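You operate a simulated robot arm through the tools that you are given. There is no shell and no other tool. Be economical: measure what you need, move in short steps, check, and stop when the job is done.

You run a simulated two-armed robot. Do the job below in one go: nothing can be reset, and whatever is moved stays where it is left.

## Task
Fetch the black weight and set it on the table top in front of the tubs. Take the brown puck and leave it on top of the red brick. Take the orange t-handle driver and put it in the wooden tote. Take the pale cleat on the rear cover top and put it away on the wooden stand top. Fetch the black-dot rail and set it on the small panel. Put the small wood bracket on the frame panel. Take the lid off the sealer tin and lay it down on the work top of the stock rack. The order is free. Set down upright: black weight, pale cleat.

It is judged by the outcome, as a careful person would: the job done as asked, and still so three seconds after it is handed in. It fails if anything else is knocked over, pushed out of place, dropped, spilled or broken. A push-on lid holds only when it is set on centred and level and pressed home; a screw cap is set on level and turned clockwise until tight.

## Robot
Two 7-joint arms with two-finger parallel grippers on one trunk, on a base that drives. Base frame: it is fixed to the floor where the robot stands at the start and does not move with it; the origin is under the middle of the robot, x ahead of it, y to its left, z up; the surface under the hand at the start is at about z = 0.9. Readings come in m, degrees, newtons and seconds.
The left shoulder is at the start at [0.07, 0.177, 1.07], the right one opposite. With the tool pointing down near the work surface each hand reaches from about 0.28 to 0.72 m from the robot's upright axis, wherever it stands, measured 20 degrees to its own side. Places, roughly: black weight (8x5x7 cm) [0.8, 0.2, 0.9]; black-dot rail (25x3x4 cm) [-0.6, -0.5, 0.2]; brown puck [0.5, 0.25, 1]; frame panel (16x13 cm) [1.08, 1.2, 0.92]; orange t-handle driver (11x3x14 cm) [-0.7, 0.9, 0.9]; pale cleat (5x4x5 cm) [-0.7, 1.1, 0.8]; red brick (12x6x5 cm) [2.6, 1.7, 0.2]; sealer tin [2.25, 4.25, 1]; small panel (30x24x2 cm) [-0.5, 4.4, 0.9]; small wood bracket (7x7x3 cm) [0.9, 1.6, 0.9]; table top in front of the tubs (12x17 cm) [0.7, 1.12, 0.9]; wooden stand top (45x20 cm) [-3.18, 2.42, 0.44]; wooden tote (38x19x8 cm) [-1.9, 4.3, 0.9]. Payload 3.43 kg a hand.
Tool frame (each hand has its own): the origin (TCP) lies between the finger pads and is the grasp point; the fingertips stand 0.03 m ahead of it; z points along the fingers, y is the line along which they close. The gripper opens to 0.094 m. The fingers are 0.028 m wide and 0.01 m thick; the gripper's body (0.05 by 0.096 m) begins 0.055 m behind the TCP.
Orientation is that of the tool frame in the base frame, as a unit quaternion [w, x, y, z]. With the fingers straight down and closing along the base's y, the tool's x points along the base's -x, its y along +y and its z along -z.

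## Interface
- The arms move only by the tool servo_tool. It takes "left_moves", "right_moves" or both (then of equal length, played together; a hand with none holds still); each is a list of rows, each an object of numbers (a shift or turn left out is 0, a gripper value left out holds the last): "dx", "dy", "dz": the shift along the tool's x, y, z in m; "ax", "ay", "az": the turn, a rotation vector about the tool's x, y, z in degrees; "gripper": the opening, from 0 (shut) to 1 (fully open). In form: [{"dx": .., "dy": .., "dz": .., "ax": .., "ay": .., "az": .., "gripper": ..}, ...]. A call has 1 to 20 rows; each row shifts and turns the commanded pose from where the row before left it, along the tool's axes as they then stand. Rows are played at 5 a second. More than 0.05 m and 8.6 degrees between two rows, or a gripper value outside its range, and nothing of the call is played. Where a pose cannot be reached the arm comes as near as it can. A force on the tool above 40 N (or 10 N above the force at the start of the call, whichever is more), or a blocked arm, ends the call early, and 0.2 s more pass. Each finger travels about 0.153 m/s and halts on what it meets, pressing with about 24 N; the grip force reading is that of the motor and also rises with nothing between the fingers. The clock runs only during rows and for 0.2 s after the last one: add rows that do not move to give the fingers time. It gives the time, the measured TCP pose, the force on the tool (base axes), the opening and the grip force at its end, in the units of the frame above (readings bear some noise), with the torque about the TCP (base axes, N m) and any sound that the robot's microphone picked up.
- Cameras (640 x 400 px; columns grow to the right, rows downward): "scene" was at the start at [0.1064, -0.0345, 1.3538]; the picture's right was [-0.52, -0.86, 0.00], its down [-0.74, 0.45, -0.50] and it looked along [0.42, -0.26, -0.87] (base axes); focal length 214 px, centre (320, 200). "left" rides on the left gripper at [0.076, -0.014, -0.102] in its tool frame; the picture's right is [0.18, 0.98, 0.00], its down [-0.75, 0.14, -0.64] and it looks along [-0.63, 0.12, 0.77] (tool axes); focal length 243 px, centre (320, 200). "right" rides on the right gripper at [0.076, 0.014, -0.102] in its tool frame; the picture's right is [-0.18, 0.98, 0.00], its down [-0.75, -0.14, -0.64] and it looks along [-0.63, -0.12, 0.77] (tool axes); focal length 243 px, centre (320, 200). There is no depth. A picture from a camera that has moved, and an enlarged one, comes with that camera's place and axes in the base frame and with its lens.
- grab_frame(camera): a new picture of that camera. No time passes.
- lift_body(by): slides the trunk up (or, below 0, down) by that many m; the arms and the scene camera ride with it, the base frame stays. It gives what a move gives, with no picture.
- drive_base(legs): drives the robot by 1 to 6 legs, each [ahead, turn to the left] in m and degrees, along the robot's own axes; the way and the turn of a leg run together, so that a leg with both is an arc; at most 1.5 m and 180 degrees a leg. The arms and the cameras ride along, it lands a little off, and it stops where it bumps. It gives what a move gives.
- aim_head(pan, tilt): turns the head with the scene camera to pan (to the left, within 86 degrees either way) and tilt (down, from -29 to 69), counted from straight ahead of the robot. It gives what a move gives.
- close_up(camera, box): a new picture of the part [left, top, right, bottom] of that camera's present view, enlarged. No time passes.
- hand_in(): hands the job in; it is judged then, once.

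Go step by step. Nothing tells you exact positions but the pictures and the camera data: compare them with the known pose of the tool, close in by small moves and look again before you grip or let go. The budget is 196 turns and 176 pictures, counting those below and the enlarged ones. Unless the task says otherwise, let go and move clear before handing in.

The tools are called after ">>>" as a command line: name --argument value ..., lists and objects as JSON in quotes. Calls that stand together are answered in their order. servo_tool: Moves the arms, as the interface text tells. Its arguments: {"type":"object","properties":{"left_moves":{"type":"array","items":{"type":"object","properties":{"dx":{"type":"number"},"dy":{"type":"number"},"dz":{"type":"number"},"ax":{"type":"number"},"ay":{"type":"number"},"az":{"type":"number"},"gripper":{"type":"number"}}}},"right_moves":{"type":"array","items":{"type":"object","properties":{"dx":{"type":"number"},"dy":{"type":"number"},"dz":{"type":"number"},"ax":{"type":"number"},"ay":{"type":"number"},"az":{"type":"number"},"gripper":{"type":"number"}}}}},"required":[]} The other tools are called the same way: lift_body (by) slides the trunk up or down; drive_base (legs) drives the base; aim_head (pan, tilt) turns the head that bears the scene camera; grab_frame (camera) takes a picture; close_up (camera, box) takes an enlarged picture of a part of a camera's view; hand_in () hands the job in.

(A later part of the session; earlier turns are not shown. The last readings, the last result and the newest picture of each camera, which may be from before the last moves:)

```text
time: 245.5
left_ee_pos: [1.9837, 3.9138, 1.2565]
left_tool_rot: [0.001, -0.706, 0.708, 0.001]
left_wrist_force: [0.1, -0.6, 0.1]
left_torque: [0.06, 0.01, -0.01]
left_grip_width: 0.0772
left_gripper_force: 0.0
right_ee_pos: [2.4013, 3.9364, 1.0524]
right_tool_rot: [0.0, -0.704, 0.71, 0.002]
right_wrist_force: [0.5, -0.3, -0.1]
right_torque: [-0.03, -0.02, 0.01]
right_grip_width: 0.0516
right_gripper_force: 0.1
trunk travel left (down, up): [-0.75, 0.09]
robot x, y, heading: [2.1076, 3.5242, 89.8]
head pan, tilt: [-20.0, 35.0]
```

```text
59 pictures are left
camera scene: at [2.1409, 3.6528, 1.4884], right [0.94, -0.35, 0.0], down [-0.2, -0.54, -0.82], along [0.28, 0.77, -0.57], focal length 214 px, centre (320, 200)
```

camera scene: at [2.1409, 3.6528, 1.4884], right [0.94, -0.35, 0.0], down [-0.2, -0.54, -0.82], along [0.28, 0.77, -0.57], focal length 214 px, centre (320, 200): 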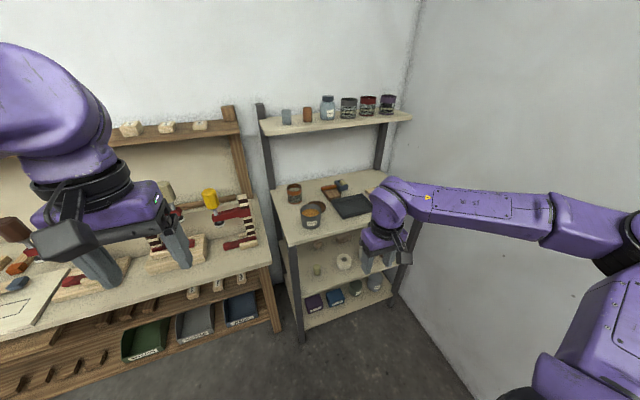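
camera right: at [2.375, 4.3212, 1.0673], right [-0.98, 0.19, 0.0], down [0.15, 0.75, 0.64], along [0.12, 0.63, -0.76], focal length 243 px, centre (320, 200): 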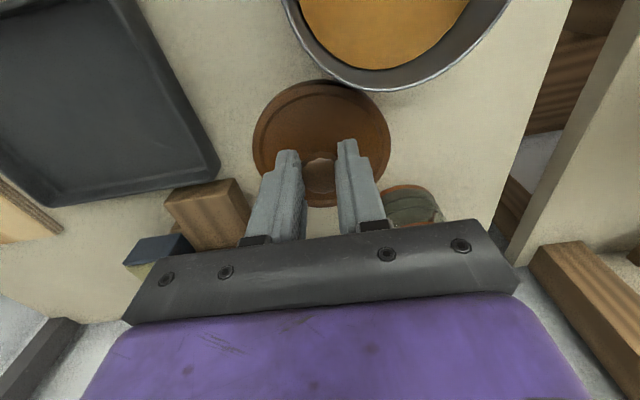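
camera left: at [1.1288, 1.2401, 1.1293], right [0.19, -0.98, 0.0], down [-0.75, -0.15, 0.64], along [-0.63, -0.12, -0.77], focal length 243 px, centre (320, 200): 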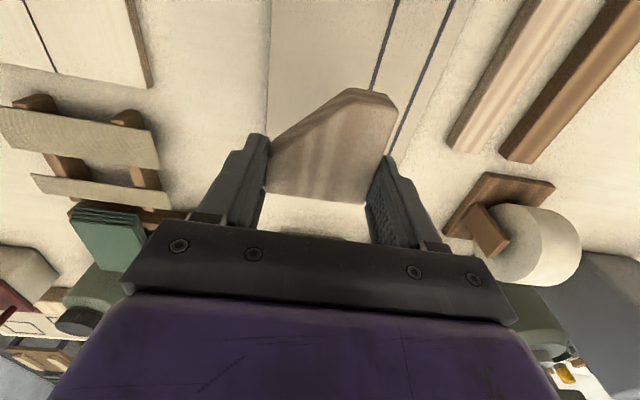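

The lid is down and the tin upright. Next: the boat-like bench with the orange driver and cleat near (−0.7, 1.0). Tuck the right hand up and drive back around.

>>> servo_tool --right_moves '[{"dy": 0.04}, {"dy": 0.04}, {"dy": 0.04}, {"dz": -0.04, "dy": 0.02}, {"dz": -0.04}, {"dz": -0.04}, {"dz": -0.03}, {}]'

>>> drive_base --legs '[[-0.38, 0], [0, 90], [1.5, 0], [0.62, 0], [0, 90], [1.0, 0]]'

>>> aim_head --pan -40 --tilt 30

>>> grab_frame --camera "scene"

```text
time: 247.3
left_ee_pos: [1.9855, 3.9152, 1.2553]
left_tool_rot: [0.0, -0.706, 0.708, 0.001]
left_wrist_force: [-0.2, -0.2, -0.6]
left_torque: [-0.02, -0.01, 0.03]
left_grip_width: 0.0773
left_gripper_force: 0.0
right_ee_pos: [2.2613, 3.9384, 1.2017]
right_tool_rot: [0.0, -0.704, 0.71, 0.002]
right_wrist_force: [-0.2, 0.5, 0.0]
right_torque: [-0.05, 0.01, -0.02]
right_grip_width: 0.0518
right_gripper_force: 0.0
trunk travel left (down, up): [-0.75, 0.09]
robot x, y, heading: [2.1088, 3.5194, 89.8]
head pan, tilt: [-20.0, 35.0]
```

```text
time: 272.2
left_ee_pos: [0.1438, 1.7485, 1.2568]
left_tool_rot: [0.001, 0.702, 0.713, -0.001]
left_wrist_force: [-0.1, -0.4, 0.1]
left_torque: [0.03, -0.02, 0.01]
left_grip_width: 0.0773
left_gripper_force: 0.1
right_ee_pos: [-0.1308, 1.7196, 1.2012]
right_tool_rot: [0.002, 0.702, 0.712, -0.001]
right_wrist_force: [0.3, -0.2, 0.7]
right_torque: [0.0, 0.02, 0.0]
right_grip_width: 0.0518
right_gripper_force: 0.0
trunk travel left (down, up): [-0.75, 0.09]
robot x, y, heading: [0.014, 2.1355, -89.0]
head pan, tilt: [-20.0, 35.0]
```

```text
time: 273.0
left_ee_pos: [0.1442, 1.7476, 1.2561]
left_tool_rot: [0.001, 0.702, 0.712, 0.0]
left_wrist_force: [0.3, 0.8, 0.8]
left_torque: [0.02, 0.01, -0.03]
left_grip_width: 0.0771
left_gripper_force: 0.1
right_ee_pos: [-0.1319, 1.7195, 1.2007]
right_tool_rot: [0.002, 0.703, 0.711, 0.0]
right_wrist_force: [0.4, 0.9, 0.5]
right_torque: [0.03, -0.02, -0.02]
right_grip_width: 0.0517
right_gripper_force: 0.0
trunk travel left (down, up): [-0.75, 0.09]
robot x, y, heading: [0.0107, 2.1401, -88.8]
head pan, tilt: [-40.0, 30.0]
```

```text
58 pictures are left
camera scene: at [-0.0457, 2.0184, 1.4961], right [-0.78, 0.63, 0.0], down [0.32, 0.39, -0.87], along [-0.55, -0.67, -0.5], focal length 214 px, centre (320, 200)
```

scene: 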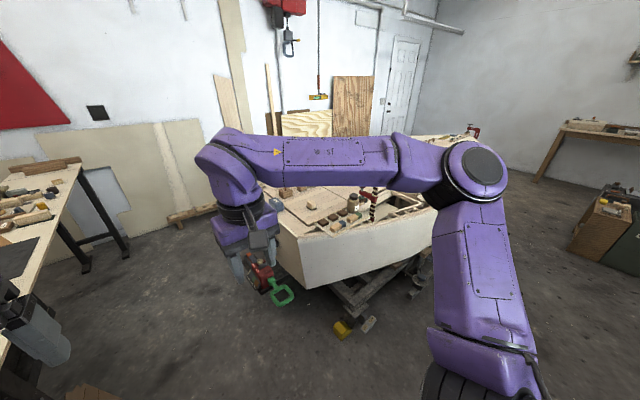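

The boat's stern faces +x at x≈−0.33; I'll go down the corridor and face it from there.

>>> drive_base --legs '[[1.12, -1], [0, -90]]'

>>> aim_head --pan 0 --tilt 45

>>> grab_frame --camera "scene"

```text
time: 282.6
left_ee_pos: [-0.3751, 0.8926, 1.2557]
left_tool_rot: [-0.001, 1.0, 0.002, -0.001]
left_wrist_force: [0.0, -0.3, 0.1]
left_torque: [0.02, 0.01, -0.02]
left_grip_width: 0.0769
left_gripper_force: 0.1
right_ee_pos: [-0.4004, 1.1683, 1.2006]
right_tool_rot: [0.0, 1.0, 0.0, -0.001]
right_wrist_force: [-0.7, -0.7, 0.7]
right_torque: [0.02, 0.02, -0.01]
right_grip_width: 0.052
right_gripper_force: 0.1
trunk travel left (down, up): [-0.75, 0.09]
robot x, y, heading: [0.015, 1.0206, -180.1]
head pan, tilt: [-40.0, 30.0]
```

```text
time: 283.6
left_ee_pos: [-0.3765, 0.8925, 1.2552]
left_tool_rot: [-0.001, 1.0, 0.001, 0.0]
left_wrist_force: [-0.5, 1.1, -0.9]
left_torque: [0.02, -0.03, 0.03]
left_grip_width: 0.0772
left_gripper_force: 0.1
right_ee_pos: [-0.4007, 1.1687, 1.1999]
right_tool_rot: [0.001, 1.0, 0.001, -0.001]
right_wrist_force: [0.1, -0.3, -0.1]
right_torque: [0.0, 0.0, 0.01]
right_grip_width: 0.0518
right_gripper_force: 0.1
trunk travel left (down, up): [-0.75, 0.09]
robot x, y, heading: [0.0186, 1.0247, -179.6]
head pan, tilt: [0.0, 45.0]
```

```text
57 pictures are left
camera scene: at [-0.115, 1.0202, 1.4736], right [0.0, 1.0, 0.0], down [0.71, 0.0, -0.71], along [-0.71, 0.0, -0.71], focal length 214 px, centre (320, 200)
```

scene: 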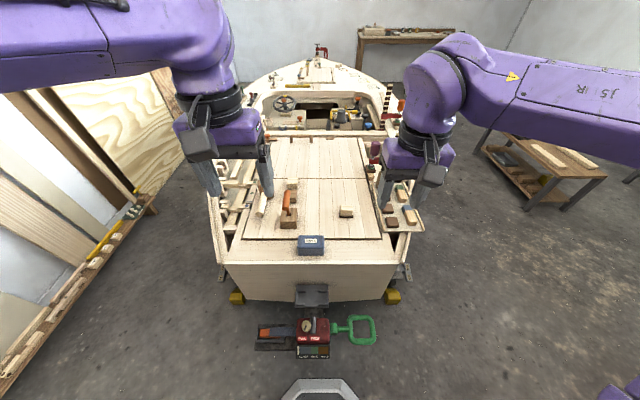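

Clear view of the stern deck. Zoom on the driver and cleat.

>>> close_up --camera "scene" --box '[240, 160, 400, 260]'

```text
4.00 times, centred on (320, 210) of scene
camera zoom: at [-0.115, 1.0202, 1.4736], right [0.0, 1.0, 0.0], down [0.71, 0.0, -0.71], along [-0.71, 0.0, -0.71], focal length 858 px, centre (320, 160)
```

zoom: 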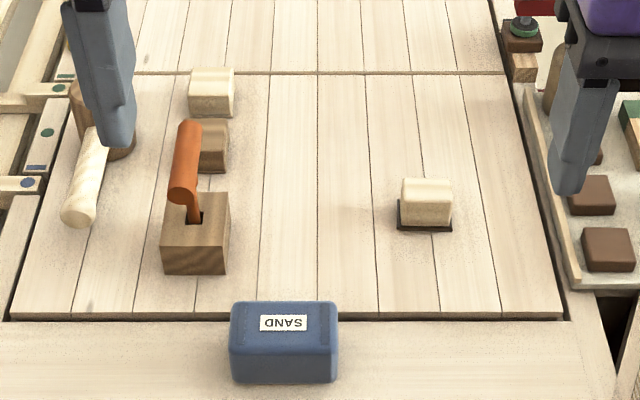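

Driver handle lies along x near (−0.67, 0.90), cleat near (−0.695, 1.125). Move both hands over their targets part way and look.

>>> servo_tool --left_moves '[{"dx": -0.045}, {"dx": -0.045}, {"dx": -0.045}, {"dz": 0.04}, {}]' --right_moves '[{"dx": -0.045, "gripper": 0.9}, {"dx": -0.045, "dy": 0.02}, {"dx": -0.045, "dy": 0.02}, {"dz": 0.045}, {"dz": 0.045}]'

>>> grab_frame --camera "left"

>>> grab_frame --camera "right"

```text
time: 284.8
left_ee_pos: [-0.5122, 0.8909, 1.2168]
left_tool_rot: [0.0, 1.0, 0.001, 0.0]
left_wrist_force: [0.7, -0.4, -0.2]
left_torque: [0.02, 0.0, -0.02]
left_grip_width: 0.077
left_gripper_force: 0.0
right_ee_pos: [-0.5151, 1.139, 1.1118]
right_tool_rot: [0.001, 1.0, 0.0, -0.001]
right_wrist_force: [-0.1, 0.2, 0.1]
right_torque: [0.03, -0.01, 0.01]
right_grip_width: 0.0848
right_gripper_force: 0.1
right hand out of reach, approached as far as the arm can: row 3
trunk travel left (down, up): [-0.75, 0.09]
robot x, y, heading: [0.0148, 1.0228, -180.0]
head pan, tilt: [0.0, 45.0]
```

```text
55 pictures are left
camera left: at [-0.4361, 0.9057, 1.3168], right [0.19, -0.98, 0.0], down [-0.75, -0.14, 0.64], along [-0.63, -0.12, -0.77], focal length 243 px, centre (320, 200)
```

left: 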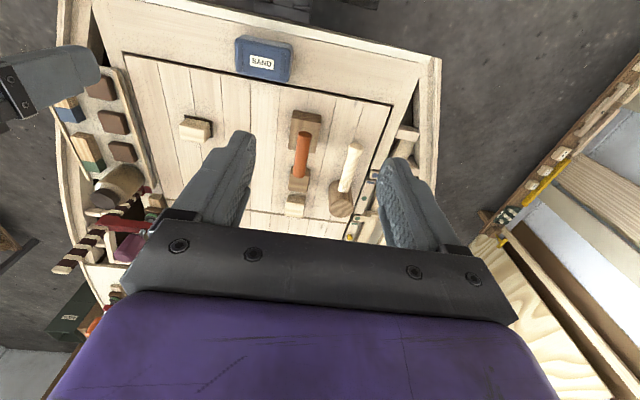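

```text
54 pictures are left
camera right: at [-0.4401, 1.1237, 1.2145], right [-0.18, -0.98, 0.0], down [-0.75, 0.14, 0.64], along [-0.63, 0.12, -0.77], focal length 243 px, centre (320, 200)
```

right: 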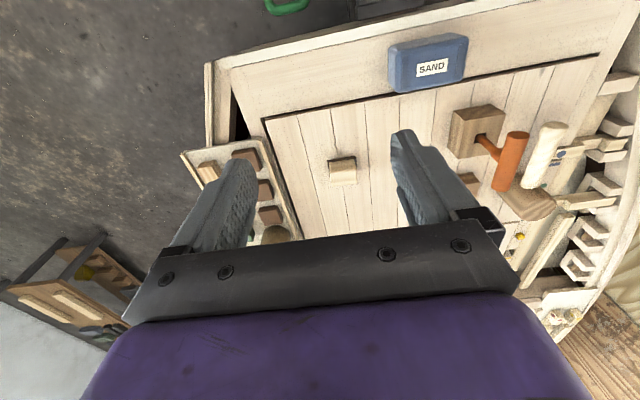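

Driver handle centre ≈ (−0.669, 0.898, 0.91); cleat ≈ (−0.71, 1.128), top ≈0.82. Drive 6 cm closer and bring the left hand above the handle.

>>> drive_base --legs '[[0.065, 0]]'

>>> servo_tool --left_moves '[{"dz": 0.045}, {"dz": 0.045}, {"dz": 0.045}, {"dx": -0.03, "dy": -0.007, "dz": 0.03}, {"dx": -0.03}, {"dx": -0.03}, {"dz": 0.04}, {}]'

>>> grab_frame --camera "left"

```text
time: 285.8
left_ee_pos: [-0.5603, 0.8922, 1.2222]
left_tool_rot: [0.0, 1.0, 0.0, -0.008]
left_wrist_force: [0.6, 0.2, 1.2]
left_torque: [0.0, 0.09, -0.01]
left_grip_width: 0.0769
left_gripper_force: 0.0
right_ee_pos: [-0.5672, 1.1379, 1.1193]
right_tool_rot: [0.002, 1.0, 0.0, -0.009]
right_wrist_force: [0.7, -0.9, 0.7]
right_torque: [-0.01, 0.07, -0.02]
right_grip_width: 0.0847
right_gripper_force: 0.0
trunk travel left (down, up): [-0.75, 0.09]
robot x, y, heading: [-0.0445, 1.0185, -180.0]
head pan, tilt: [0.0, 45.0]
```

```text
time: 287.6
left_ee_pos: [-0.6633, 0.8993, 1.0117]
left_tool_rot: [0.0, 1.0, 0.001, -0.003]
left_wrist_force: [-0.5, 0.7, -0.1]
left_torque: [-0.01, 0.01, 0.0]
left_grip_width: 0.077
left_gripper_force: 0.1
right_ee_pos: [-0.5767, 1.1385, 1.1146]
right_tool_rot: [0.001, 1.0, 0.0, -0.002]
right_wrist_force: [0.4, -0.2, 0.2]
right_torque: [0.0, 0.01, 0.01]
right_grip_width: 0.0846
right_gripper_force: 0.0
trunk travel left (down, up): [-0.75, 0.09]
robot x, y, heading: [-0.0489, 1.0195, -179.9]
head pan, tilt: [0.0, 45.0]
```

```text
53 pictures are left
camera left: at [-0.5869, 0.9133, 1.1145], right [0.19, -0.98, 0.0], down [-0.75, -0.14, 0.65], along [-0.64, -0.12, -0.76], focal length 243 px, centre (320, 200)
```

left: 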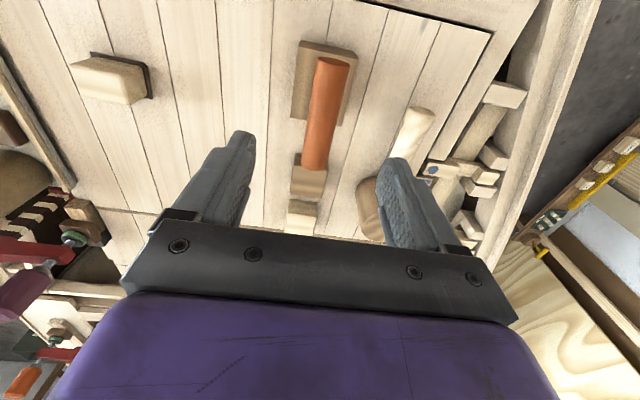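

Handle is under the grasp line. Shift 4 mm, descend and grip.

>>> servo_tool --left_moves '[{"dy": 0.004, "dx": -0.004}, {"dz": 0.04}, {"dz": 0.04}, {"dz": 0.018}, {}, {"gripper": 0.1}, {"gripper": 0.1}, {"gripper": 0.1}, {}]'

>>> close_up --camera "left" --box '[200, 40, 440, 250]'

```text
time: 289.6
left_ee_pos: [-0.669, 0.8954, 0.9154]
left_tool_rot: [-0.001, 1.0, 0.001, -0.002]
left_wrist_force: [-0.5, 0.7, 0.5]
left_torque: [0.0, -0.02, 0.03]
left_grip_width: 0.0277
left_gripper_force: 23.9
right_ee_pos: [-0.5772, 1.1389, 1.1142]
right_tool_rot: [0.003, 1.0, 0.0, -0.002]
right_wrist_force: [-0.2, -0.6, -0.5]
right_torque: [-0.01, 0.01, 0.0]
right_grip_width: 0.0848
right_gripper_force: 0.0
trunk travel left (down, up): [-0.75, 0.09]
robot x, y, heading: [-0.0458, 1.0206, -179.9]
head pan, tilt: [0.0, 45.0]
```

```text
1.90 times, centred on (320, 145) of left
camera zoom: at [-0.5927, 0.9094, 1.0164], right [0.19, -0.98, 0.0], down [-0.75, -0.14, 0.65], along [-0.63, -0.12, -0.76], focal length 462 px, centre (320, 305)
```

zoom: 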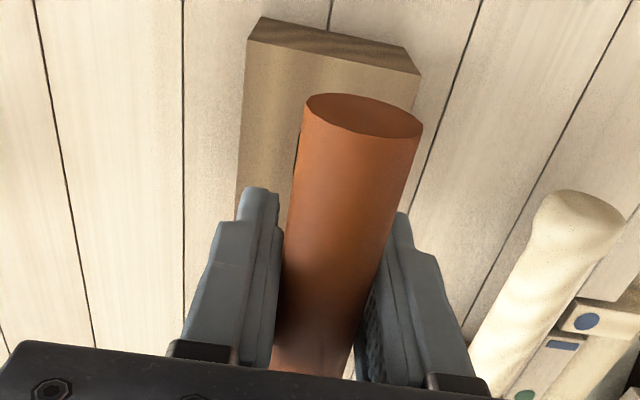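

Held. Lift straight up slowly.

>>> servo_tool --left_moves '[{"dz": -0.01}, {"dz": -0.02}, {"dz": -0.03}, {"dz": -0.03}, {"dz": -0.03}, {"dz": -0.03}, {"dz": -0.03}, {}]'

>>> close_up --camera "scene" --box '[240, 130, 400, 230]'

>>> grab_frame --camera "right"

```text
time: 291.4
left_ee_pos: [-0.6696, 0.8942, 1.0949]
left_tool_rot: [-0.001, 1.0, 0.001, -0.002]
left_wrist_force: [-0.5, -0.1, -0.6]
left_torque: [-0.03, -0.04, -0.02]
left_grip_width: 0.0278
left_gripper_force: 24.0
right_ee_pos: [-0.5775, 1.1381, 1.1143]
right_tool_rot: [0.002, 1.0, -0.001, -0.002]
right_wrist_force: [0.3, -0.6, 1.5]
right_torque: [0.02, 0.01, 0.0]
right_grip_width: 0.0848
right_gripper_force: 0.0
trunk travel left (down, up): [-0.75, 0.09]
robot x, y, heading: [-0.0467, 1.0201, -179.5]
head pan, tilt: [0.0, 45.0]
```

```text
4.00 times, centred on (320, 180) of scene
camera zoom: at [-0.18, 1.02, 1.4735], right [0.0, 1.0, 0.0], down [0.71, 0.0, -0.71], along [-0.71, 0.0, -0.71], focal length 858 px, centre (320, 280)
```

zoom: 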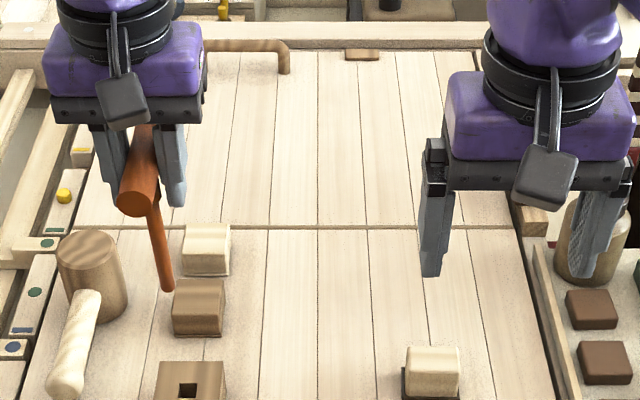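

```text
50 pictures are left
camera right: at [-0.5019, 1.1239, 1.2163], right [-0.18, -0.98, 0.0], down [-0.75, 0.14, 0.65], along [-0.63, 0.12, -0.76], focal length 243 px, centre (320, 200)
```

right: 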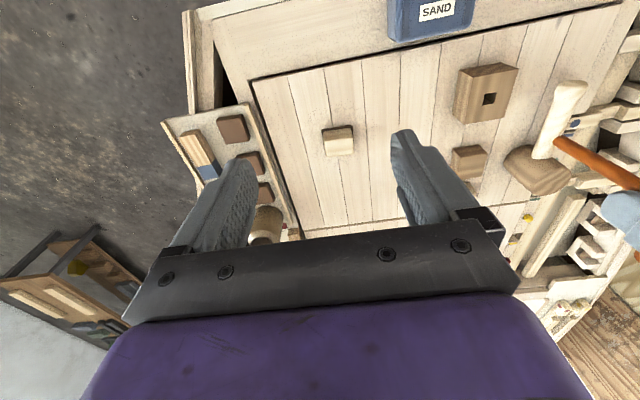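

Driver is out. Now lower the right hand and advance over the cleat at (−0.705, 1.129).

>>> servo_tool --right_moves '[{"dz": 0.045}, {"dz": 0.045}, {"dz": 0.045}, {"dx": -0.045, "dy": 0.005}, {"dx": -0.045, "dy": 0.004}, {"dx": -0.037}, {}]'

>>> grab_frame --camera "right"

```text
time: 293.0
left_ee_pos: [-0.6691, 0.895, 1.0951]
left_tool_rot: [-0.001, 1.0, 0.0, -0.002]
left_wrist_force: [-0.4, -0.6, -1.3]
left_torque: [-0.01, 0.03, 0.0]
left_grip_width: 0.0276
left_gripper_force: 24.1
right_ee_pos: [-0.6802, 1.1286, 0.9795]
right_tool_rot: [0.002, 1.0, 0.0, -0.003]
right_wrist_force: [-0.5, 1.1, 0.9]
right_torque: [-0.01, 0.02, -0.01]
right_grip_width: 0.0848
right_gripper_force: 0.1
right hand out of reach, approached as far as the arm can: row 6
trunk travel left (down, up): [-0.75, 0.09]
robot x, y, heading: [-0.0456, 1.0215, -179.8]
head pan, tilt: [0.0, 45.0]
```

```text
49 pictures are left
camera right: at [-0.6039, 1.1147, 1.0821], right [-0.18, -0.98, 0.0], down [-0.75, 0.14, 0.65], along [-0.63, 0.12, -0.76], focal length 243 px, centre (320, 200)
```

right: 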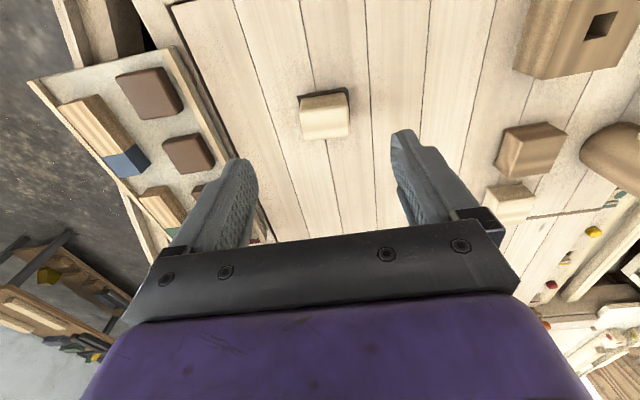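

Lower to 0.90, advance 26 mm, then check.

>>> servo_tool --right_moves '[{"dz": 0.04}, {"dz": 0.04}, {"dx": -0.026, "dy": -0.002}, {"dz": 0.02}, {}]'

>>> close_up --camera "right" --box '[200, 60, 440, 240]'

>>> close_up --camera "scene" --box '[290, 170, 418, 250]'

```text
time: 294.2
left_ee_pos: [-0.6684, 0.8945, 1.0946]
left_tool_rot: [0.0, 1.0, 0.001, -0.003]
left_wrist_force: [1.0, 0.4, -1.0]
left_torque: [0.04, -0.02, -0.01]
left_grip_width: 0.0277
left_gripper_force: 24.1
right_ee_pos: [-0.6963, 1.1306, 0.8796]
right_tool_rot: [0.002, 1.0, 0.0, -0.003]
right_wrist_force: [-0.2, -0.4, 0.9]
right_torque: [0.01, 0.01, 0.05]
right_grip_width: 0.0846
right_gripper_force: 0.1
right hand out of reach, approached as far as the arm can: row 3
trunk travel left (down, up): [-0.75, 0.09]
robot x, y, heading: [-0.0463, 1.0236, -179.7]
head pan, tilt: [0.0, 45.0]
```

```text
2.22 times, centred on (320, 150) of right
camera zoom: at [-0.6211, 1.1157, 0.9816], right [-0.18, -0.98, 0.0], down [-0.75, 0.14, 0.65], along [-0.64, 0.12, -0.76], focal length 539 px, centre (320, 311)
```

zoom: 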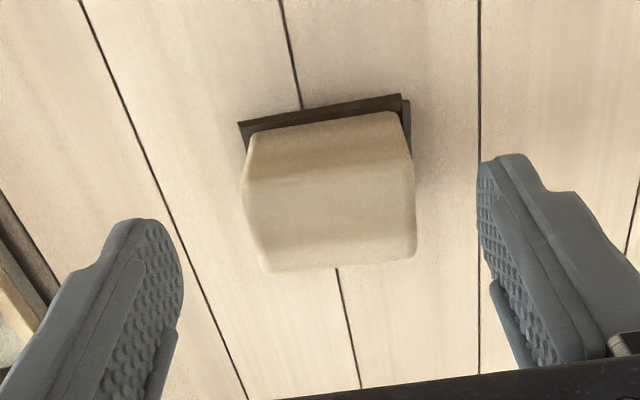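

```text
5.00 times, centred on (354, 210) of scene
camera zoom: at [-0.1796, 1.0198, 1.4735], right [0.0, 1.0, 0.0], down [0.71, 0.0, -0.71], along [-0.71, 0.0, -0.71], focal length 1072 px, centre (150, 150)
```

zoom: 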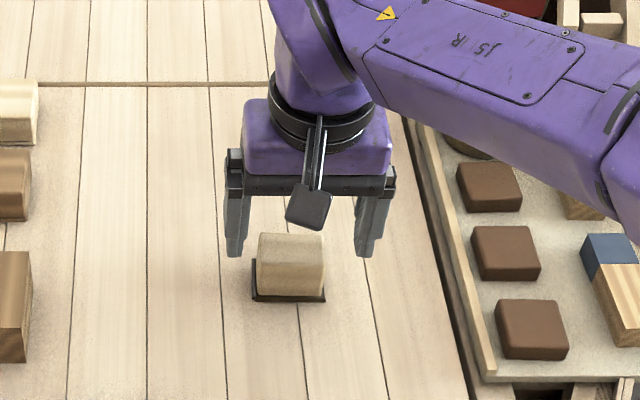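

Cleat lies ~1 cm further. Lower 3 cm, advance 1 cm, then look again.

>>> servo_tool --right_moves '[{"dz": 0.025}, {"dx": -0.01, "dy": 0.003}, {}]'

>>> close_up --camera "right" --box '[200, 60, 440, 240]'

```text
time: 295.0
left_ee_pos: [-0.6693, 0.8944, 1.0949]
left_tool_rot: [-0.001, 1.0, 0.001, -0.002]
left_wrist_force: [0.5, -0.1, -1.8]
left_torque: [0.0, -0.01, 0.0]
left_grip_width: 0.0278
left_gripper_force: 23.6
right_ee_pos: [-0.6967, 1.1308, 0.8542]
right_tool_rot: [0.001, 1.0, -0.003, -0.005]
right_wrist_force: [-0.4, 0.5, -0.4]
right_torque: [0.0, 0.02, -0.02]
right_grip_width: 0.0845
right_gripper_force: 0.0
right hand out of reach, approached as far as the arm can: row 2
trunk travel left (down, up): [-0.75, 0.09]
robot x, y, heading: [-0.0462, 1.0187, -179.8]
head pan, tilt: [0.0, 45.0]
```

```text
2.22 times, centred on (320, 150) of right
camera zoom: at [-0.6206, 1.1162, 0.957], right [-0.19, -0.98, 0.0], down [-0.75, 0.14, 0.65], along [-0.64, 0.12, -0.76], focal length 539 px, centre (320, 311)
```

zoom: 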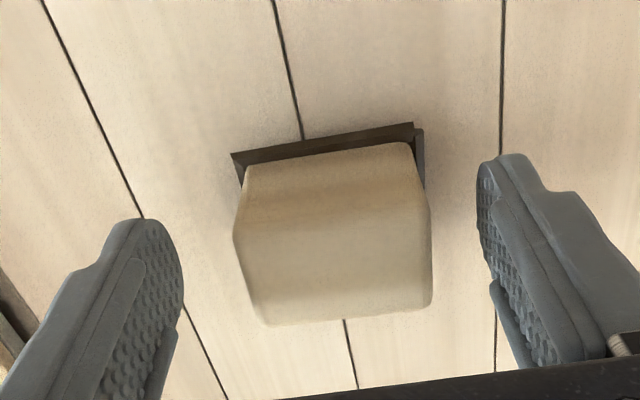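

Reach limit again; drive 1.5 cm forward (fingers straddle the cleat safely).

>>> drive_base --legs '[[0.015, 0]]'

>>> servo_tool --right_moves '[{"dy": 0.004}, {"dz": 0.015}, {}]'

>>> close_up --camera "right" --box '[200, 60, 440, 240]'

```text
time: 295.8
left_ee_pos: [-0.6742, 0.8954, 1.0935]
left_tool_rot: [-0.001, 1.0, 0.002, -0.002]
left_wrist_force: [-0.5, -0.3, -0.8]
left_torque: [0.03, 0.02, 0.02]
left_grip_width: 0.0277
left_gripper_force: 24.0
right_ee_pos: [-0.7013, 1.1304, 0.8554]
right_tool_rot: [0.001, 1.0, -0.001, -0.004]
right_wrist_force: [0.1, 0.1, 0.2]
right_torque: [0.03, -0.02, 0.0]
right_grip_width: 0.0847
right_gripper_force: 0.0
trunk travel left (down, up): [-0.75, 0.09]
robot x, y, heading: [-0.0532, 1.0196, -179.8]
head pan, tilt: [0.0, 45.0]
stopped in leg 1: the robot was blocked; the commanded pose is now the measured one
```

```text
time: 296.6
left_ee_pos: [-0.6725, 0.8949, 1.095]
left_tool_rot: [-0.001, 1.0, 0.001, -0.003]
left_wrist_force: [-0.2, 0.5, -1.1]
left_torque: [-0.04, 0.04, -0.04]
left_grip_width: 0.0276
left_gripper_force: 23.7
right_ee_pos: [-0.701, 1.128, 0.8409]
right_tool_rot: [0.002, 1.0, -0.002, -0.005]
right_wrist_force: [-1.1, -0.5, 1.2]
right_torque: [0.02, -0.04, 0.01]
right_grip_width: 0.0844
right_gripper_force: 0.1
trunk travel left (down, up): [-0.75, 0.09]
robot x, y, heading: [-0.0494, 1.0181, -179.8]
head pan, tilt: [0.0, 45.0]
```

```text
2.22 times, centred on (320, 150) of right
camera zoom: at [-0.624, 1.1122, 0.9425], right [-0.19, -0.98, 0.0], down [-0.75, 0.15, 0.65], along [-0.64, 0.12, -0.76], focal length 539 px, centre (320, 311)
```

zoom: 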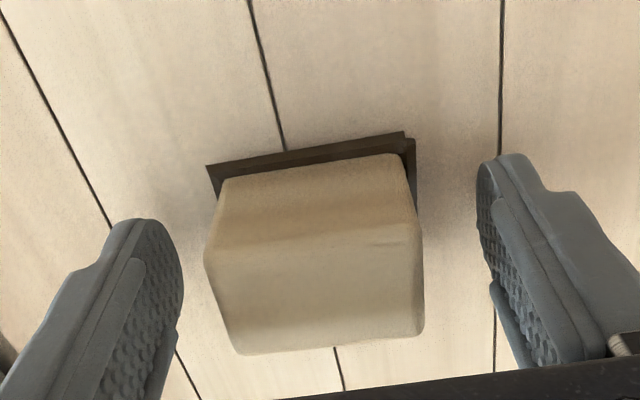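

Close enough: pads cover the cleat's middle. Descend 2 cm and grip.

>>> servo_tool --right_moves '[{"dz": 0.01}, {"dz": 0.01}, {"dx": -0.004}, {}, {"gripper": 0.35}, {"gripper": 0.35}, {"gripper": 0.35}, {}]'

>>> close_up --camera "right" --box '[200, 60, 440, 240]'

```text
time: 298.4
left_ee_pos: [-0.6725, 0.8946, 1.0952]
left_tool_rot: [-0.001, 1.0, 0.001, -0.003]
left_wrist_force: [-0.3, -1.2, -1.0]
left_torque: [0.01, 0.04, 0.0]
left_grip_width: 0.0277
left_gripper_force: 24.2
right_ee_pos: [-0.6999, 1.1263, 0.8307]
right_tool_rot: [0.002, 1.0, -0.003, -0.005]
right_wrist_force: [-0.7, 1.4, 2.1]
right_torque: [0.1, 0.03, 0.04]
right_grip_width: 0.0539
right_gripper_force: 24.2
right hand out of reach, approached as far as the arm can: row 1, 3
trunk travel left (down, up): [-0.75, 0.09]
robot x, y, heading: [-0.0517, 1.0179, -180.0]
head pan, tilt: [0.0, 45.0]
```

```text
2.22 times, centred on (320, 150) of right
camera zoom: at [-0.6232, 1.1123, 0.9322], right [-0.19, -0.98, 0.01], down [-0.75, 0.15, 0.65], along [-0.64, 0.12, -0.76], focal length 539 px, centre (320, 311)
```

zoom: 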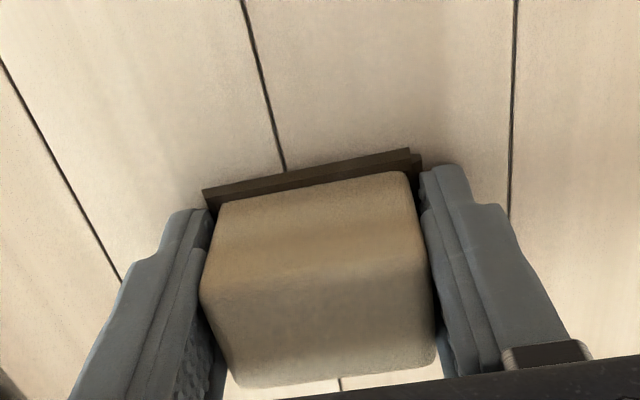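

Gripped. Lift straight up.

>>> servo_tool --right_moves '[{"dz": -0.01}, {"dz": -0.02}, {"dz": -0.03}, {"dz": -0.04}, {"dz": -0.04}, {"dz": -0.04}, {"dx": 0.04, "dz": -0.03}, {"dx": 0.04, "dz": -0.03}, {}]' --left_moves '[{}, {}, {}, {}, {}, {}, {"dx": 0.03, "dz": -0.03}, {"dx": 0.03, "dz": -0.03}, {}]'

>>> grab_frame --camera "scene"

```text
time: 300.4
left_ee_pos: [-0.6166, 0.8926, 1.1532]
left_tool_rot: [-0.001, 1.0, 0.002, 0.0]
left_wrist_force: [-1.4, 0.6, -1.9]
left_torque: [-0.01, -0.02, 0.0]
left_grip_width: 0.0274
left_gripper_force: 23.4
right_ee_pos: [-0.6211, 1.1263, 1.0076]
right_tool_rot: [0.001, 1.0, -0.002, -0.002]
right_wrist_force: [-1.3, 0.1, -0.6]
right_torque: [0.0, -0.01, -0.01]
right_grip_width: 0.0534
right_gripper_force: 23.5
right hand out of reach, approached as far as the arm can: row 5, 6
trunk travel left (down, up): [-0.75, 0.09]
robot x, y, heading: [-0.0534, 1.024, -180.0]
head pan, tilt: [0.0, 45.0]
```

```text
43 pictures are left
camera scene: at [-0.1883, 1.0193, 1.473], right [0.0, 1.0, 0.0], down [0.71, 0.0, -0.7], along [-0.7, 0.0, -0.71], focal length 214 px, centre (320, 200)
```

scene: 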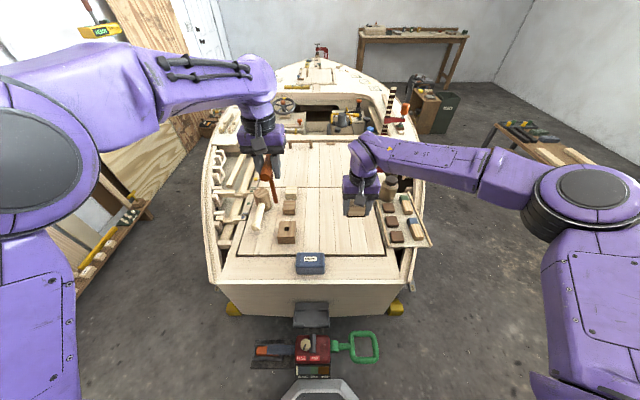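

Both held. Now back out, go north to y≈2.2 and west toward the wooden stand.

>>> drive_base --legs '[[-0.07, 0], [0, -90], [1.2, 0], [0, 90], [1.5, 0], [0.6, 0]]'

>>> aim_head --pan -5 --tilt 35

>>> grab_frame --camera "scene"

```text
time: 324.8
left_ee_pos: [-2.6596, 2.1063, 1.1555]
left_tool_rot: [-0.001, 1.0, 0.001, -0.002]
left_wrist_force: [-0.4, -0.3, -0.8]
left_torque: [0.01, -0.01, 0.0]
left_grip_width: 0.0276
left_gripper_force: 23.8
right_ee_pos: [-2.6646, 2.3404, 1.0092]
right_tool_rot: [0.002, 1.0, -0.002, -0.004]
right_wrist_force: [-0.1, 0.2, -1.1]
right_torque: [-0.04, 0.01, 0.02]
right_grip_width: 0.0537
right_gripper_force: 23.8
trunk travel left (down, up): [-0.75, 0.09]
robot x, y, heading: [-2.0987, 2.2317, -179.8]
head pan, tilt: [0.0, 45.0]
```

```text
time: 325.6
left_ee_pos: [-2.6608, 2.1065, 1.1545]
left_tool_rot: [-0.001, 1.0, 0.001, -0.002]
left_wrist_force: [-0.2, -0.3, -0.9]
left_torque: [-0.02, 0.03, -0.02]
left_grip_width: 0.0275
left_gripper_force: 24.1
right_ee_pos: [-2.6652, 2.3413, 1.0098]
right_tool_rot: [0.002, 1.0, -0.002, -0.004]
right_wrist_force: [0.3, -0.9, -0.3]
right_torque: [0.04, 0.05, -0.04]
right_grip_width: 0.0536
right_gripper_force: 23.9
trunk travel left (down, up): [-0.75, 0.09]
robot x, y, heading: [-2.1017, 2.2335, -179.8]
head pan, tilt: [-5.0, 35.0]
```

```text
42 pictures are left
camera scene: at [-2.2377, 2.2403, 1.4882], right [0.09, 1.0, 0.0], down [0.57, -0.05, -0.82], along [-0.82, 0.07, -0.57], focal length 214 px, centre (320, 200)
```

scene: 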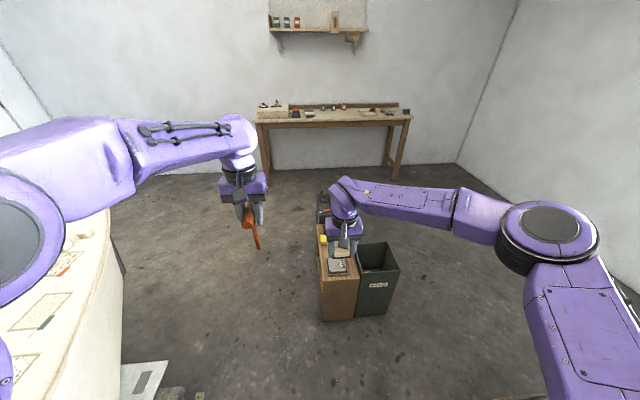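

The wooden stand is right under my right hand, with some things on it. Zoom.

>>> close_up --camera "scene" --box '[280, 180, 420, 330]'

>>> grab_frame --camera "right"

```text
2.67 times, centred on (350, 255) of scene
camera zoom: at [-2.2377, 2.2403, 1.4882], right [0.09, 1.0, 0.0], down [0.57, -0.05, -0.82], along [-0.82, 0.07, -0.57], focal length 572 px, centre (240, 53)
```

zoom: 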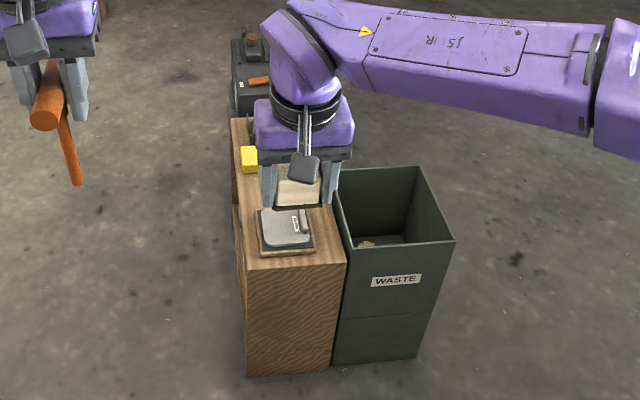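

```text
40 pictures are left
camera right: at [-2.5889, 2.3261, 1.1113], right [-0.19, -0.98, 0.0], down [-0.75, 0.15, 0.65], along [-0.64, 0.12, -0.76], focal length 243 px, centre (320, 200)
```

right: 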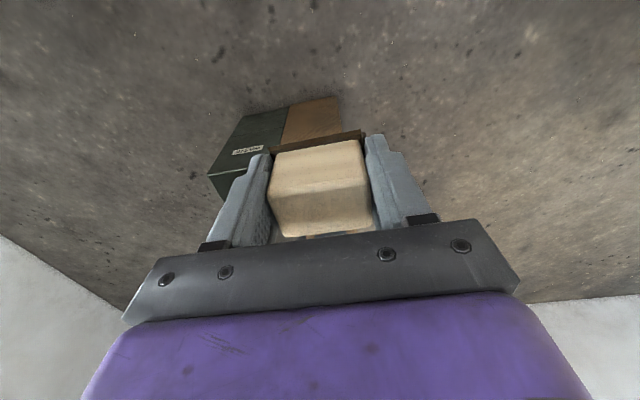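

The dark plate is the cleat's own base. Use the left camera to see the stand top unobstructed.

>>> grab_frame --camera "left"

```text
39 pictures are left
camera left: at [-2.5839, 2.1203, 1.2563], right [0.19, -0.98, 0.0], down [-0.75, -0.14, 0.65], along [-0.63, -0.12, -0.76], focal length 243 px, centre (320, 200)
```

left: 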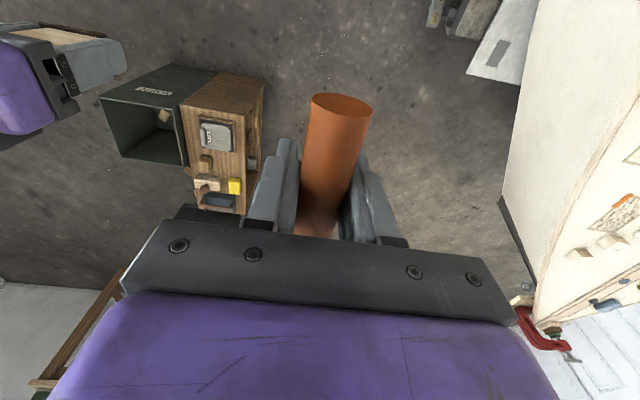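

>>> close_up --camera "left" --box '[160, 60, 288, 220]'

```text
2.50 times, centred on (224, 140) of left
camera zoom: at [-2.5839, 2.1203, 1.2563], right [0.19, -0.98, 0.0], down [-0.75, -0.14, 0.65], along [-0.63, -0.12, -0.76], focal length 606 px, centre (560, 350)
```

zoom: 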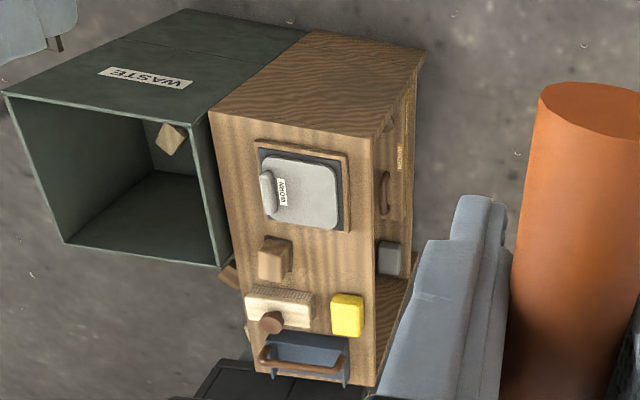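

Free patch on the stand top: centre ≈ (−3.15, 2.365) between sander, brown block and yellow block. Drive 0.48 forward, align, and lower the trunk.

>>> drive_base --legs '[[0.48, 0]]'

>>> lift_body --by -0.38

>>> servo_tool --right_moves '[{"dy": -0.022}, {}]'

>>> grab_frame --camera "right"

>>> close_up --camera "scene" --box '[260, 150, 420, 250]'

```text
time: 328.4
left_ee_pos: [-3.1373, 2.1031, 1.1553]
left_tool_rot: [-0.001, 1.0, 0.002, -0.003]
left_wrist_force: [-0.3, 0.2, -0.4]
left_torque: [0.04, 0.01, 0.01]
left_grip_width: 0.0279
left_gripper_force: 24.2
right_ee_pos: [-3.1424, 2.3379, 1.0096]
right_tool_rot: [0.002, 1.0, -0.001, -0.004]
right_wrist_force: [-0.4, 0.5, -0.7]
right_torque: [0.04, 0.01, -0.01]
right_grip_width: 0.0538
right_gripper_force: 23.5
trunk travel left (down, up): [-0.75, 0.09]
robot x, y, heading: [-2.5758, 2.2358, -179.8]
head pan, tilt: [-5.0, 35.0]
```

```text
time: 332.1
left_ee_pos: [-3.1365, 2.1029, 0.7747]
left_tool_rot: [-0.001, 1.0, 0.002, -0.002]
left_wrist_force: [0.3, 0.6, -1.0]
left_torque: [0.0, 0.05, 0.0]
left_grip_width: 0.0273
left_gripper_force: 24.3
right_ee_pos: [-3.1419, 2.3391, 0.629]
right_tool_rot: [0.002, 1.0, -0.001, -0.004]
right_wrist_force: [0.1, 0.2, -0.6]
right_torque: [-0.01, 0.0, -0.02]
right_grip_width: 0.0536
right_gripper_force: 24.1
trunk travel left (down, up): [-0.37, 0.47]
robot x, y, heading: [-2.5744, 2.2284, -179.8]
head pan, tilt: [-5.0, 35.0]
```

```text
time: 332.7
left_ee_pos: [-3.1379, 2.103, 0.7747]
left_tool_rot: [-0.001, 1.0, 0.002, -0.003]
left_wrist_force: [-0.3, -0.6, -0.9]
left_torque: [0.0, 0.0, -0.04]
left_grip_width: 0.0276
left_gripper_force: 24.1
right_ee_pos: [-3.1423, 2.3609, 0.6307]
right_tool_rot: [0.002, 1.0, -0.001, -0.005]
right_wrist_force: [-0.8, 0.9, -0.6]
right_torque: [0.01, -0.02, 0.02]
right_grip_width: 0.0537
right_gripper_force: 23.9
trunk travel left (down, up): [-0.37, 0.47]
robot x, y, heading: [-2.5745, 2.2309, -179.8]
head pan, tilt: [-5.0, 35.0]
```

```text
37 pictures are left
camera right: at [-3.0655, 2.3454, 0.7319], right [-0.18, -0.98, 0.0], down [-0.75, 0.14, 0.65], along [-0.64, 0.12, -0.76], focal length 243 px, centre (320, 200)
```

right: 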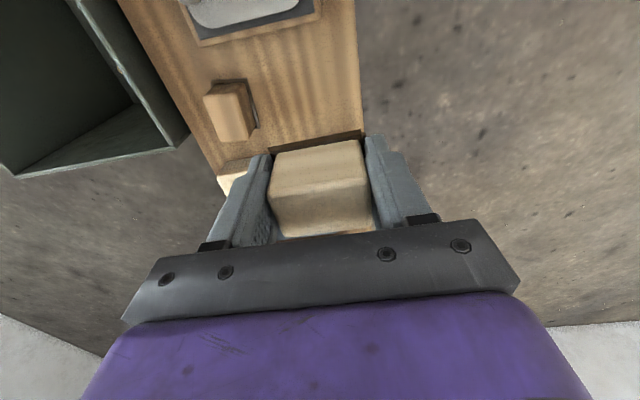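

```text
4.00 times, centred on (340, 200) of scene
camera zoom: at [-2.7142, 2.2385, 1.1083], right [0.08, 1.0, 0.0], down [0.57, -0.05, -0.82], along [-0.82, 0.07, -0.57], focal length 858 px, centre (240, 200)
```

zoom: 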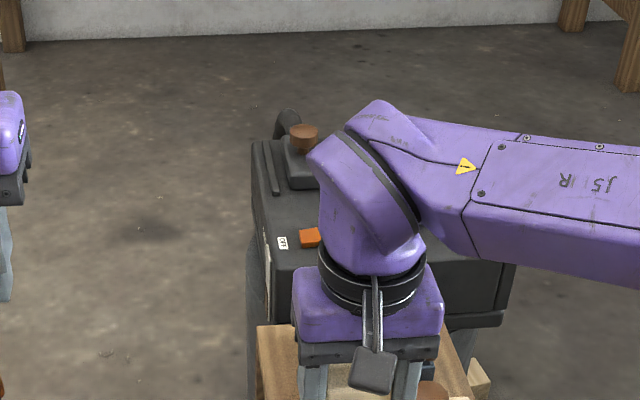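

Drop point is clear. Shift 5 mm away from the edge and lower.

>>> servo_tool --right_moves '[{"dy": -0.005}, {"dz": 0.04}, {"dz": 0.04}, {"dz": 0.03}, {"dz": 0.01}, {"dz": 0.005}, {}]'

>>> grab_frame --camera "right"

```text
time: 334.3
left_ee_pos: [-3.1372, 2.1033, 0.7747]
left_tool_rot: [-0.001, 1.0, 0.001, -0.003]
left_wrist_force: [-0.7, 1.0, -0.6]
left_torque: [0.01, -0.04, 0.02]
left_grip_width: 0.0277
left_gripper_force: 23.8
right_ee_pos: [-3.1429, 2.365, 0.5036]
right_tool_rot: [0.001, 1.0, -0.001, -0.004]
right_wrist_force: [0.9, -0.1, -0.6]
right_torque: [0.01, 0.02, 0.01]
right_grip_width: 0.0537
right_gripper_force: 24.1
trunk travel left (down, up): [-0.37, 0.47]
robot x, y, heading: [-2.5754, 2.2302, -179.7]
head pan, tilt: [-5.0, 35.0]
```

```text
35 pictures are left
camera right: at [-3.0673, 2.35, 0.606], right [-0.19, -0.98, 0.0], down [-0.75, 0.14, 0.65], along [-0.64, 0.12, -0.76], focal length 243 px, centre (320, 200)
```

right: 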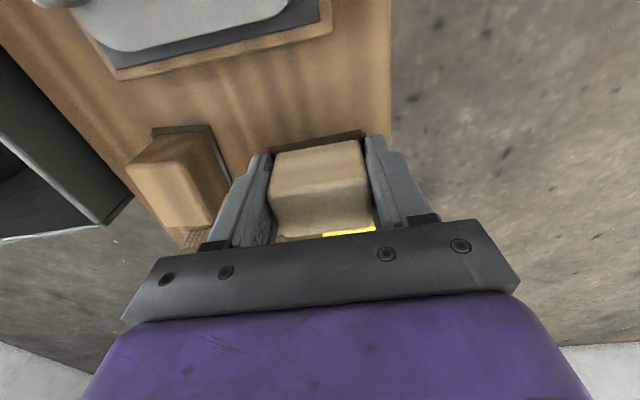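

Good clearance. Lower until contact.

>>> servo_tool --right_moves '[{"dz": 0.004}, {"dz": 0.004}, {"dz": 0.003}, {"dz": 0.003}, {"dz": 0.003}, {}]'

```text
time: 335.7
left_ee_pos: [-3.1368, 2.1037, 0.7744]
left_tool_rot: [-0.001, 1.0, 0.002, -0.003]
left_wrist_force: [0.1, -0.2, -0.8]
left_torque: [0.02, 0.02, 0.0]
left_grip_width: 0.0275
left_gripper_force: 23.8
right_ee_pos: [-3.1435, 2.3648, 0.4876]
right_tool_rot: [0.002, 1.0, -0.001, -0.004]
right_wrist_force: [-0.5, 0.1, -0.7]
right_torque: [-0.04, 0.0, -0.03]
right_grip_width: 0.0539
right_gripper_force: 23.8
trunk travel left (down, up): [-0.37, 0.47]
robot x, y, heading: [-2.5784, 2.2354, -180.0]
head pan, tilt: [-5.0, 35.0]
```

>>> servo_tool --right_moves '[{"dz": 0.003}, {"dz": 0.003}, {"dz": 0.003}, {"dz": 0.003}, {}]'

```text
time: 336.9
left_ee_pos: [-3.134, 2.1027, 0.7783]
left_tool_rot: [-0.002, 1.0, 0.002, -0.004]
left_wrist_force: [-0.1, 0.8, -0.9]
left_torque: [0.0, -0.04, 0.0]
left_grip_width: 0.0277
left_gripper_force: 23.7
right_ee_pos: [-3.1436, 2.364, 0.4806]
right_tool_rot: [0.002, 1.0, -0.001, -0.009]
right_wrist_force: [1.5, 1.9, 33.4]
right_torque: [0.86, -0.46, -0.13]
right_grip_width: 0.0536
right_gripper_force: 24.3
trunk travel left (down, up): [-0.37, 0.47]
robot x, y, heading: [-2.5757, 2.2319, -179.6]
head pan, tilt: [-5.0, 35.0]
```

Contact (pressed a bit). Ease up 3 mm, check, then release gently.

>>> servo_tool --right_moves '[{"dz": -0.003}, {}, {"gripper": 0.65}, {"gripper": 0.75}, {}]'

>>> close_up --camera "right" --box '[200, 60, 440, 240]'

```text
time: 338.1
left_ee_pos: [-3.1342, 2.1006, 0.7769]
left_tool_rot: [-0.002, 1.0, 0.003, -0.004]
left_wrist_force: [0.6, 0.6, -1.2]
left_torque: [-0.01, -0.01, 0.01]
left_grip_width: 0.0275
left_gripper_force: 24.0
right_ee_pos: [-3.1424, 2.3632, 0.4806]
right_tool_rot: [0.0, 1.0, 0.0, -0.005]
right_wrist_force: [-0.7, -10.5, 19.8]
right_torque: [0.41, -0.21, -0.04]
right_grip_width: 0.0642
right_gripper_force: 0.1
trunk travel left (down, up): [-0.37, 0.47]
robot x, y, heading: [-2.5783, 2.2326, -179.8]
head pan, tilt: [-5.0, 35.0]
```

```text
2.22 times, centred on (320, 150) of right
camera zoom: at [-3.0655, 2.3491, 0.582], right [-0.18, -0.98, 0.0], down [-0.75, 0.14, 0.65], along [-0.64, 0.12, -0.76], focal length 539 px, centre (320, 311)
```

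zoom: 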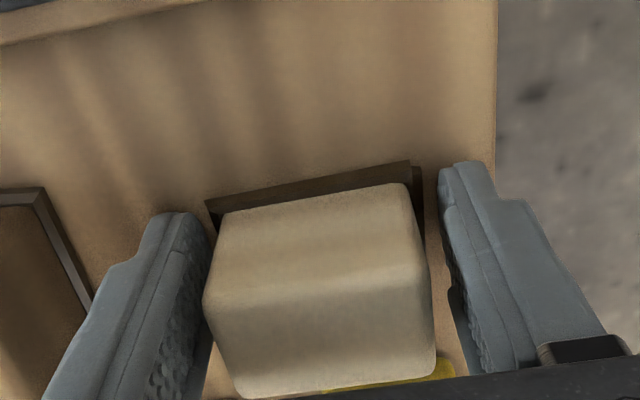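

Some pressure remains — fingertips probably on the base plate. Raise slightly and then open fully enough.

>>> servo_tool --right_moves '[{"dz": -0.004}, {"dz": -0.004}, {}]'

>>> close_up --camera "right" --box '[200, 60, 440, 240]'

```text
time: 338.9
left_ee_pos: [-3.1378, 2.1038, 0.776]
left_tool_rot: [-0.001, 1.0, 0.003, -0.004]
left_wrist_force: [0.4, -0.3, -0.6]
left_torque: [0.0, -0.03, 0.0]
left_grip_width: 0.0276
left_gripper_force: 24.2
right_ee_pos: [-3.1422, 2.3652, 0.4868]
right_tool_rot: [0.002, 1.0, -0.001, -0.004]
right_wrist_force: [-0.3, 0.1, 0.1]
right_torque: [-0.03, 0.02, -0.01]
right_grip_width: 0.0705
right_gripper_force: 0.1
trunk travel left (down, up): [-0.37, 0.47]
robot x, y, heading: [-2.5787, 2.2308, -179.7]
head pan, tilt: [-5.0, 35.0]
```

```text
2.22 times, centred on (320, 150) of right
camera zoom: at [-3.0669, 2.3507, 0.5883], right [-0.19, -0.98, 0.0], down [-0.75, 0.14, 0.65], along [-0.64, 0.12, -0.76], focal length 539 px, centre (320, 311)
```

zoom: 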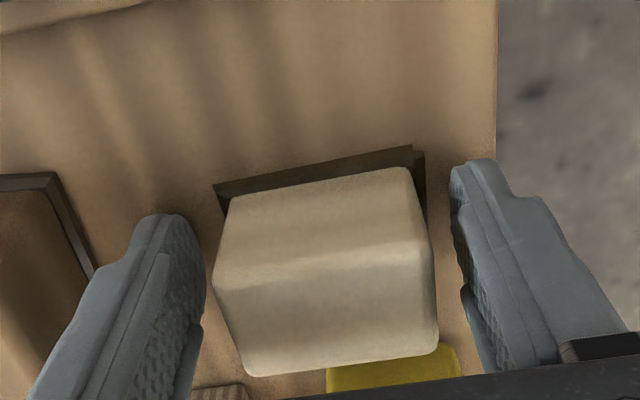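

Free; the cleat stands upright. Rise straight up, raise the trunk, and check.

>>> servo_tool --right_moves '[{"dz": -0.02}, {"dz": -0.03}, {"dz": -0.04}, {"dz": -0.04}, {"dz": -0.02}, {}]'

>>> lift_body --by 0.38

>>> close_up --camera "right" --box '[160, 0, 480, 240]'

```text
time: 340.3
left_ee_pos: [-3.137, 2.1034, 0.7743]
left_tool_rot: [-0.001, 1.0, 0.002, -0.003]
left_wrist_force: [0.0, -0.6, -0.8]
left_torque: [0.0, -0.01, 0.02]
left_grip_width: 0.0278
left_gripper_force: 24.2
right_ee_pos: [-3.1399, 2.3641, 0.6362]
right_tool_rot: [0.001, 1.0, 0.0, -0.004]
right_wrist_force: [-0.7, -0.1, -0.2]
right_torque: [-0.01, 0.02, 0.0]
right_grip_width: 0.0703
right_gripper_force: 0.0
trunk travel left (down, up): [-0.37, 0.47]
robot x, y, heading: [-2.577, 2.2314, -179.8]
head pan, tilt: [-5.0, 35.0]
```

```text
time: 343.9
left_ee_pos: [-3.1374, 2.1038, 1.155]
left_tool_rot: [0.0, 1.0, 0.002, -0.002]
left_wrist_force: [0.0, 0.8, -1.1]
left_torque: [-0.05, -0.01, 0.0]
left_grip_width: 0.0276
left_gripper_force: 23.5
right_ee_pos: [-3.1415, 2.3643, 1.017]
right_tool_rot: [0.002, 1.0, -0.001, -0.005]
right_wrist_force: [0.1, 0.0, -0.4]
right_torque: [0.0, 0.0, 0.01]
right_grip_width: 0.0708
right_gripper_force: 0.1
trunk travel left (down, up): [-0.75, 0.09]
robot x, y, heading: [-2.5742, 2.2334, -179.6]
head pan, tilt: [-5.0, 35.0]
```

```text
1.67 times, centred on (320, 120) of right
camera zoom: at [-3.0651, 2.3503, 1.1184], right [-0.19, -0.98, 0.0], down [-0.75, 0.14, 0.65], along [-0.64, 0.12, -0.76], focal length 404 px, centre (320, 333)
```

zoom: 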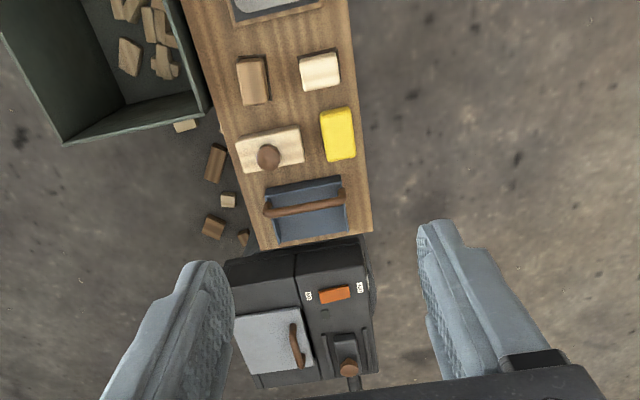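

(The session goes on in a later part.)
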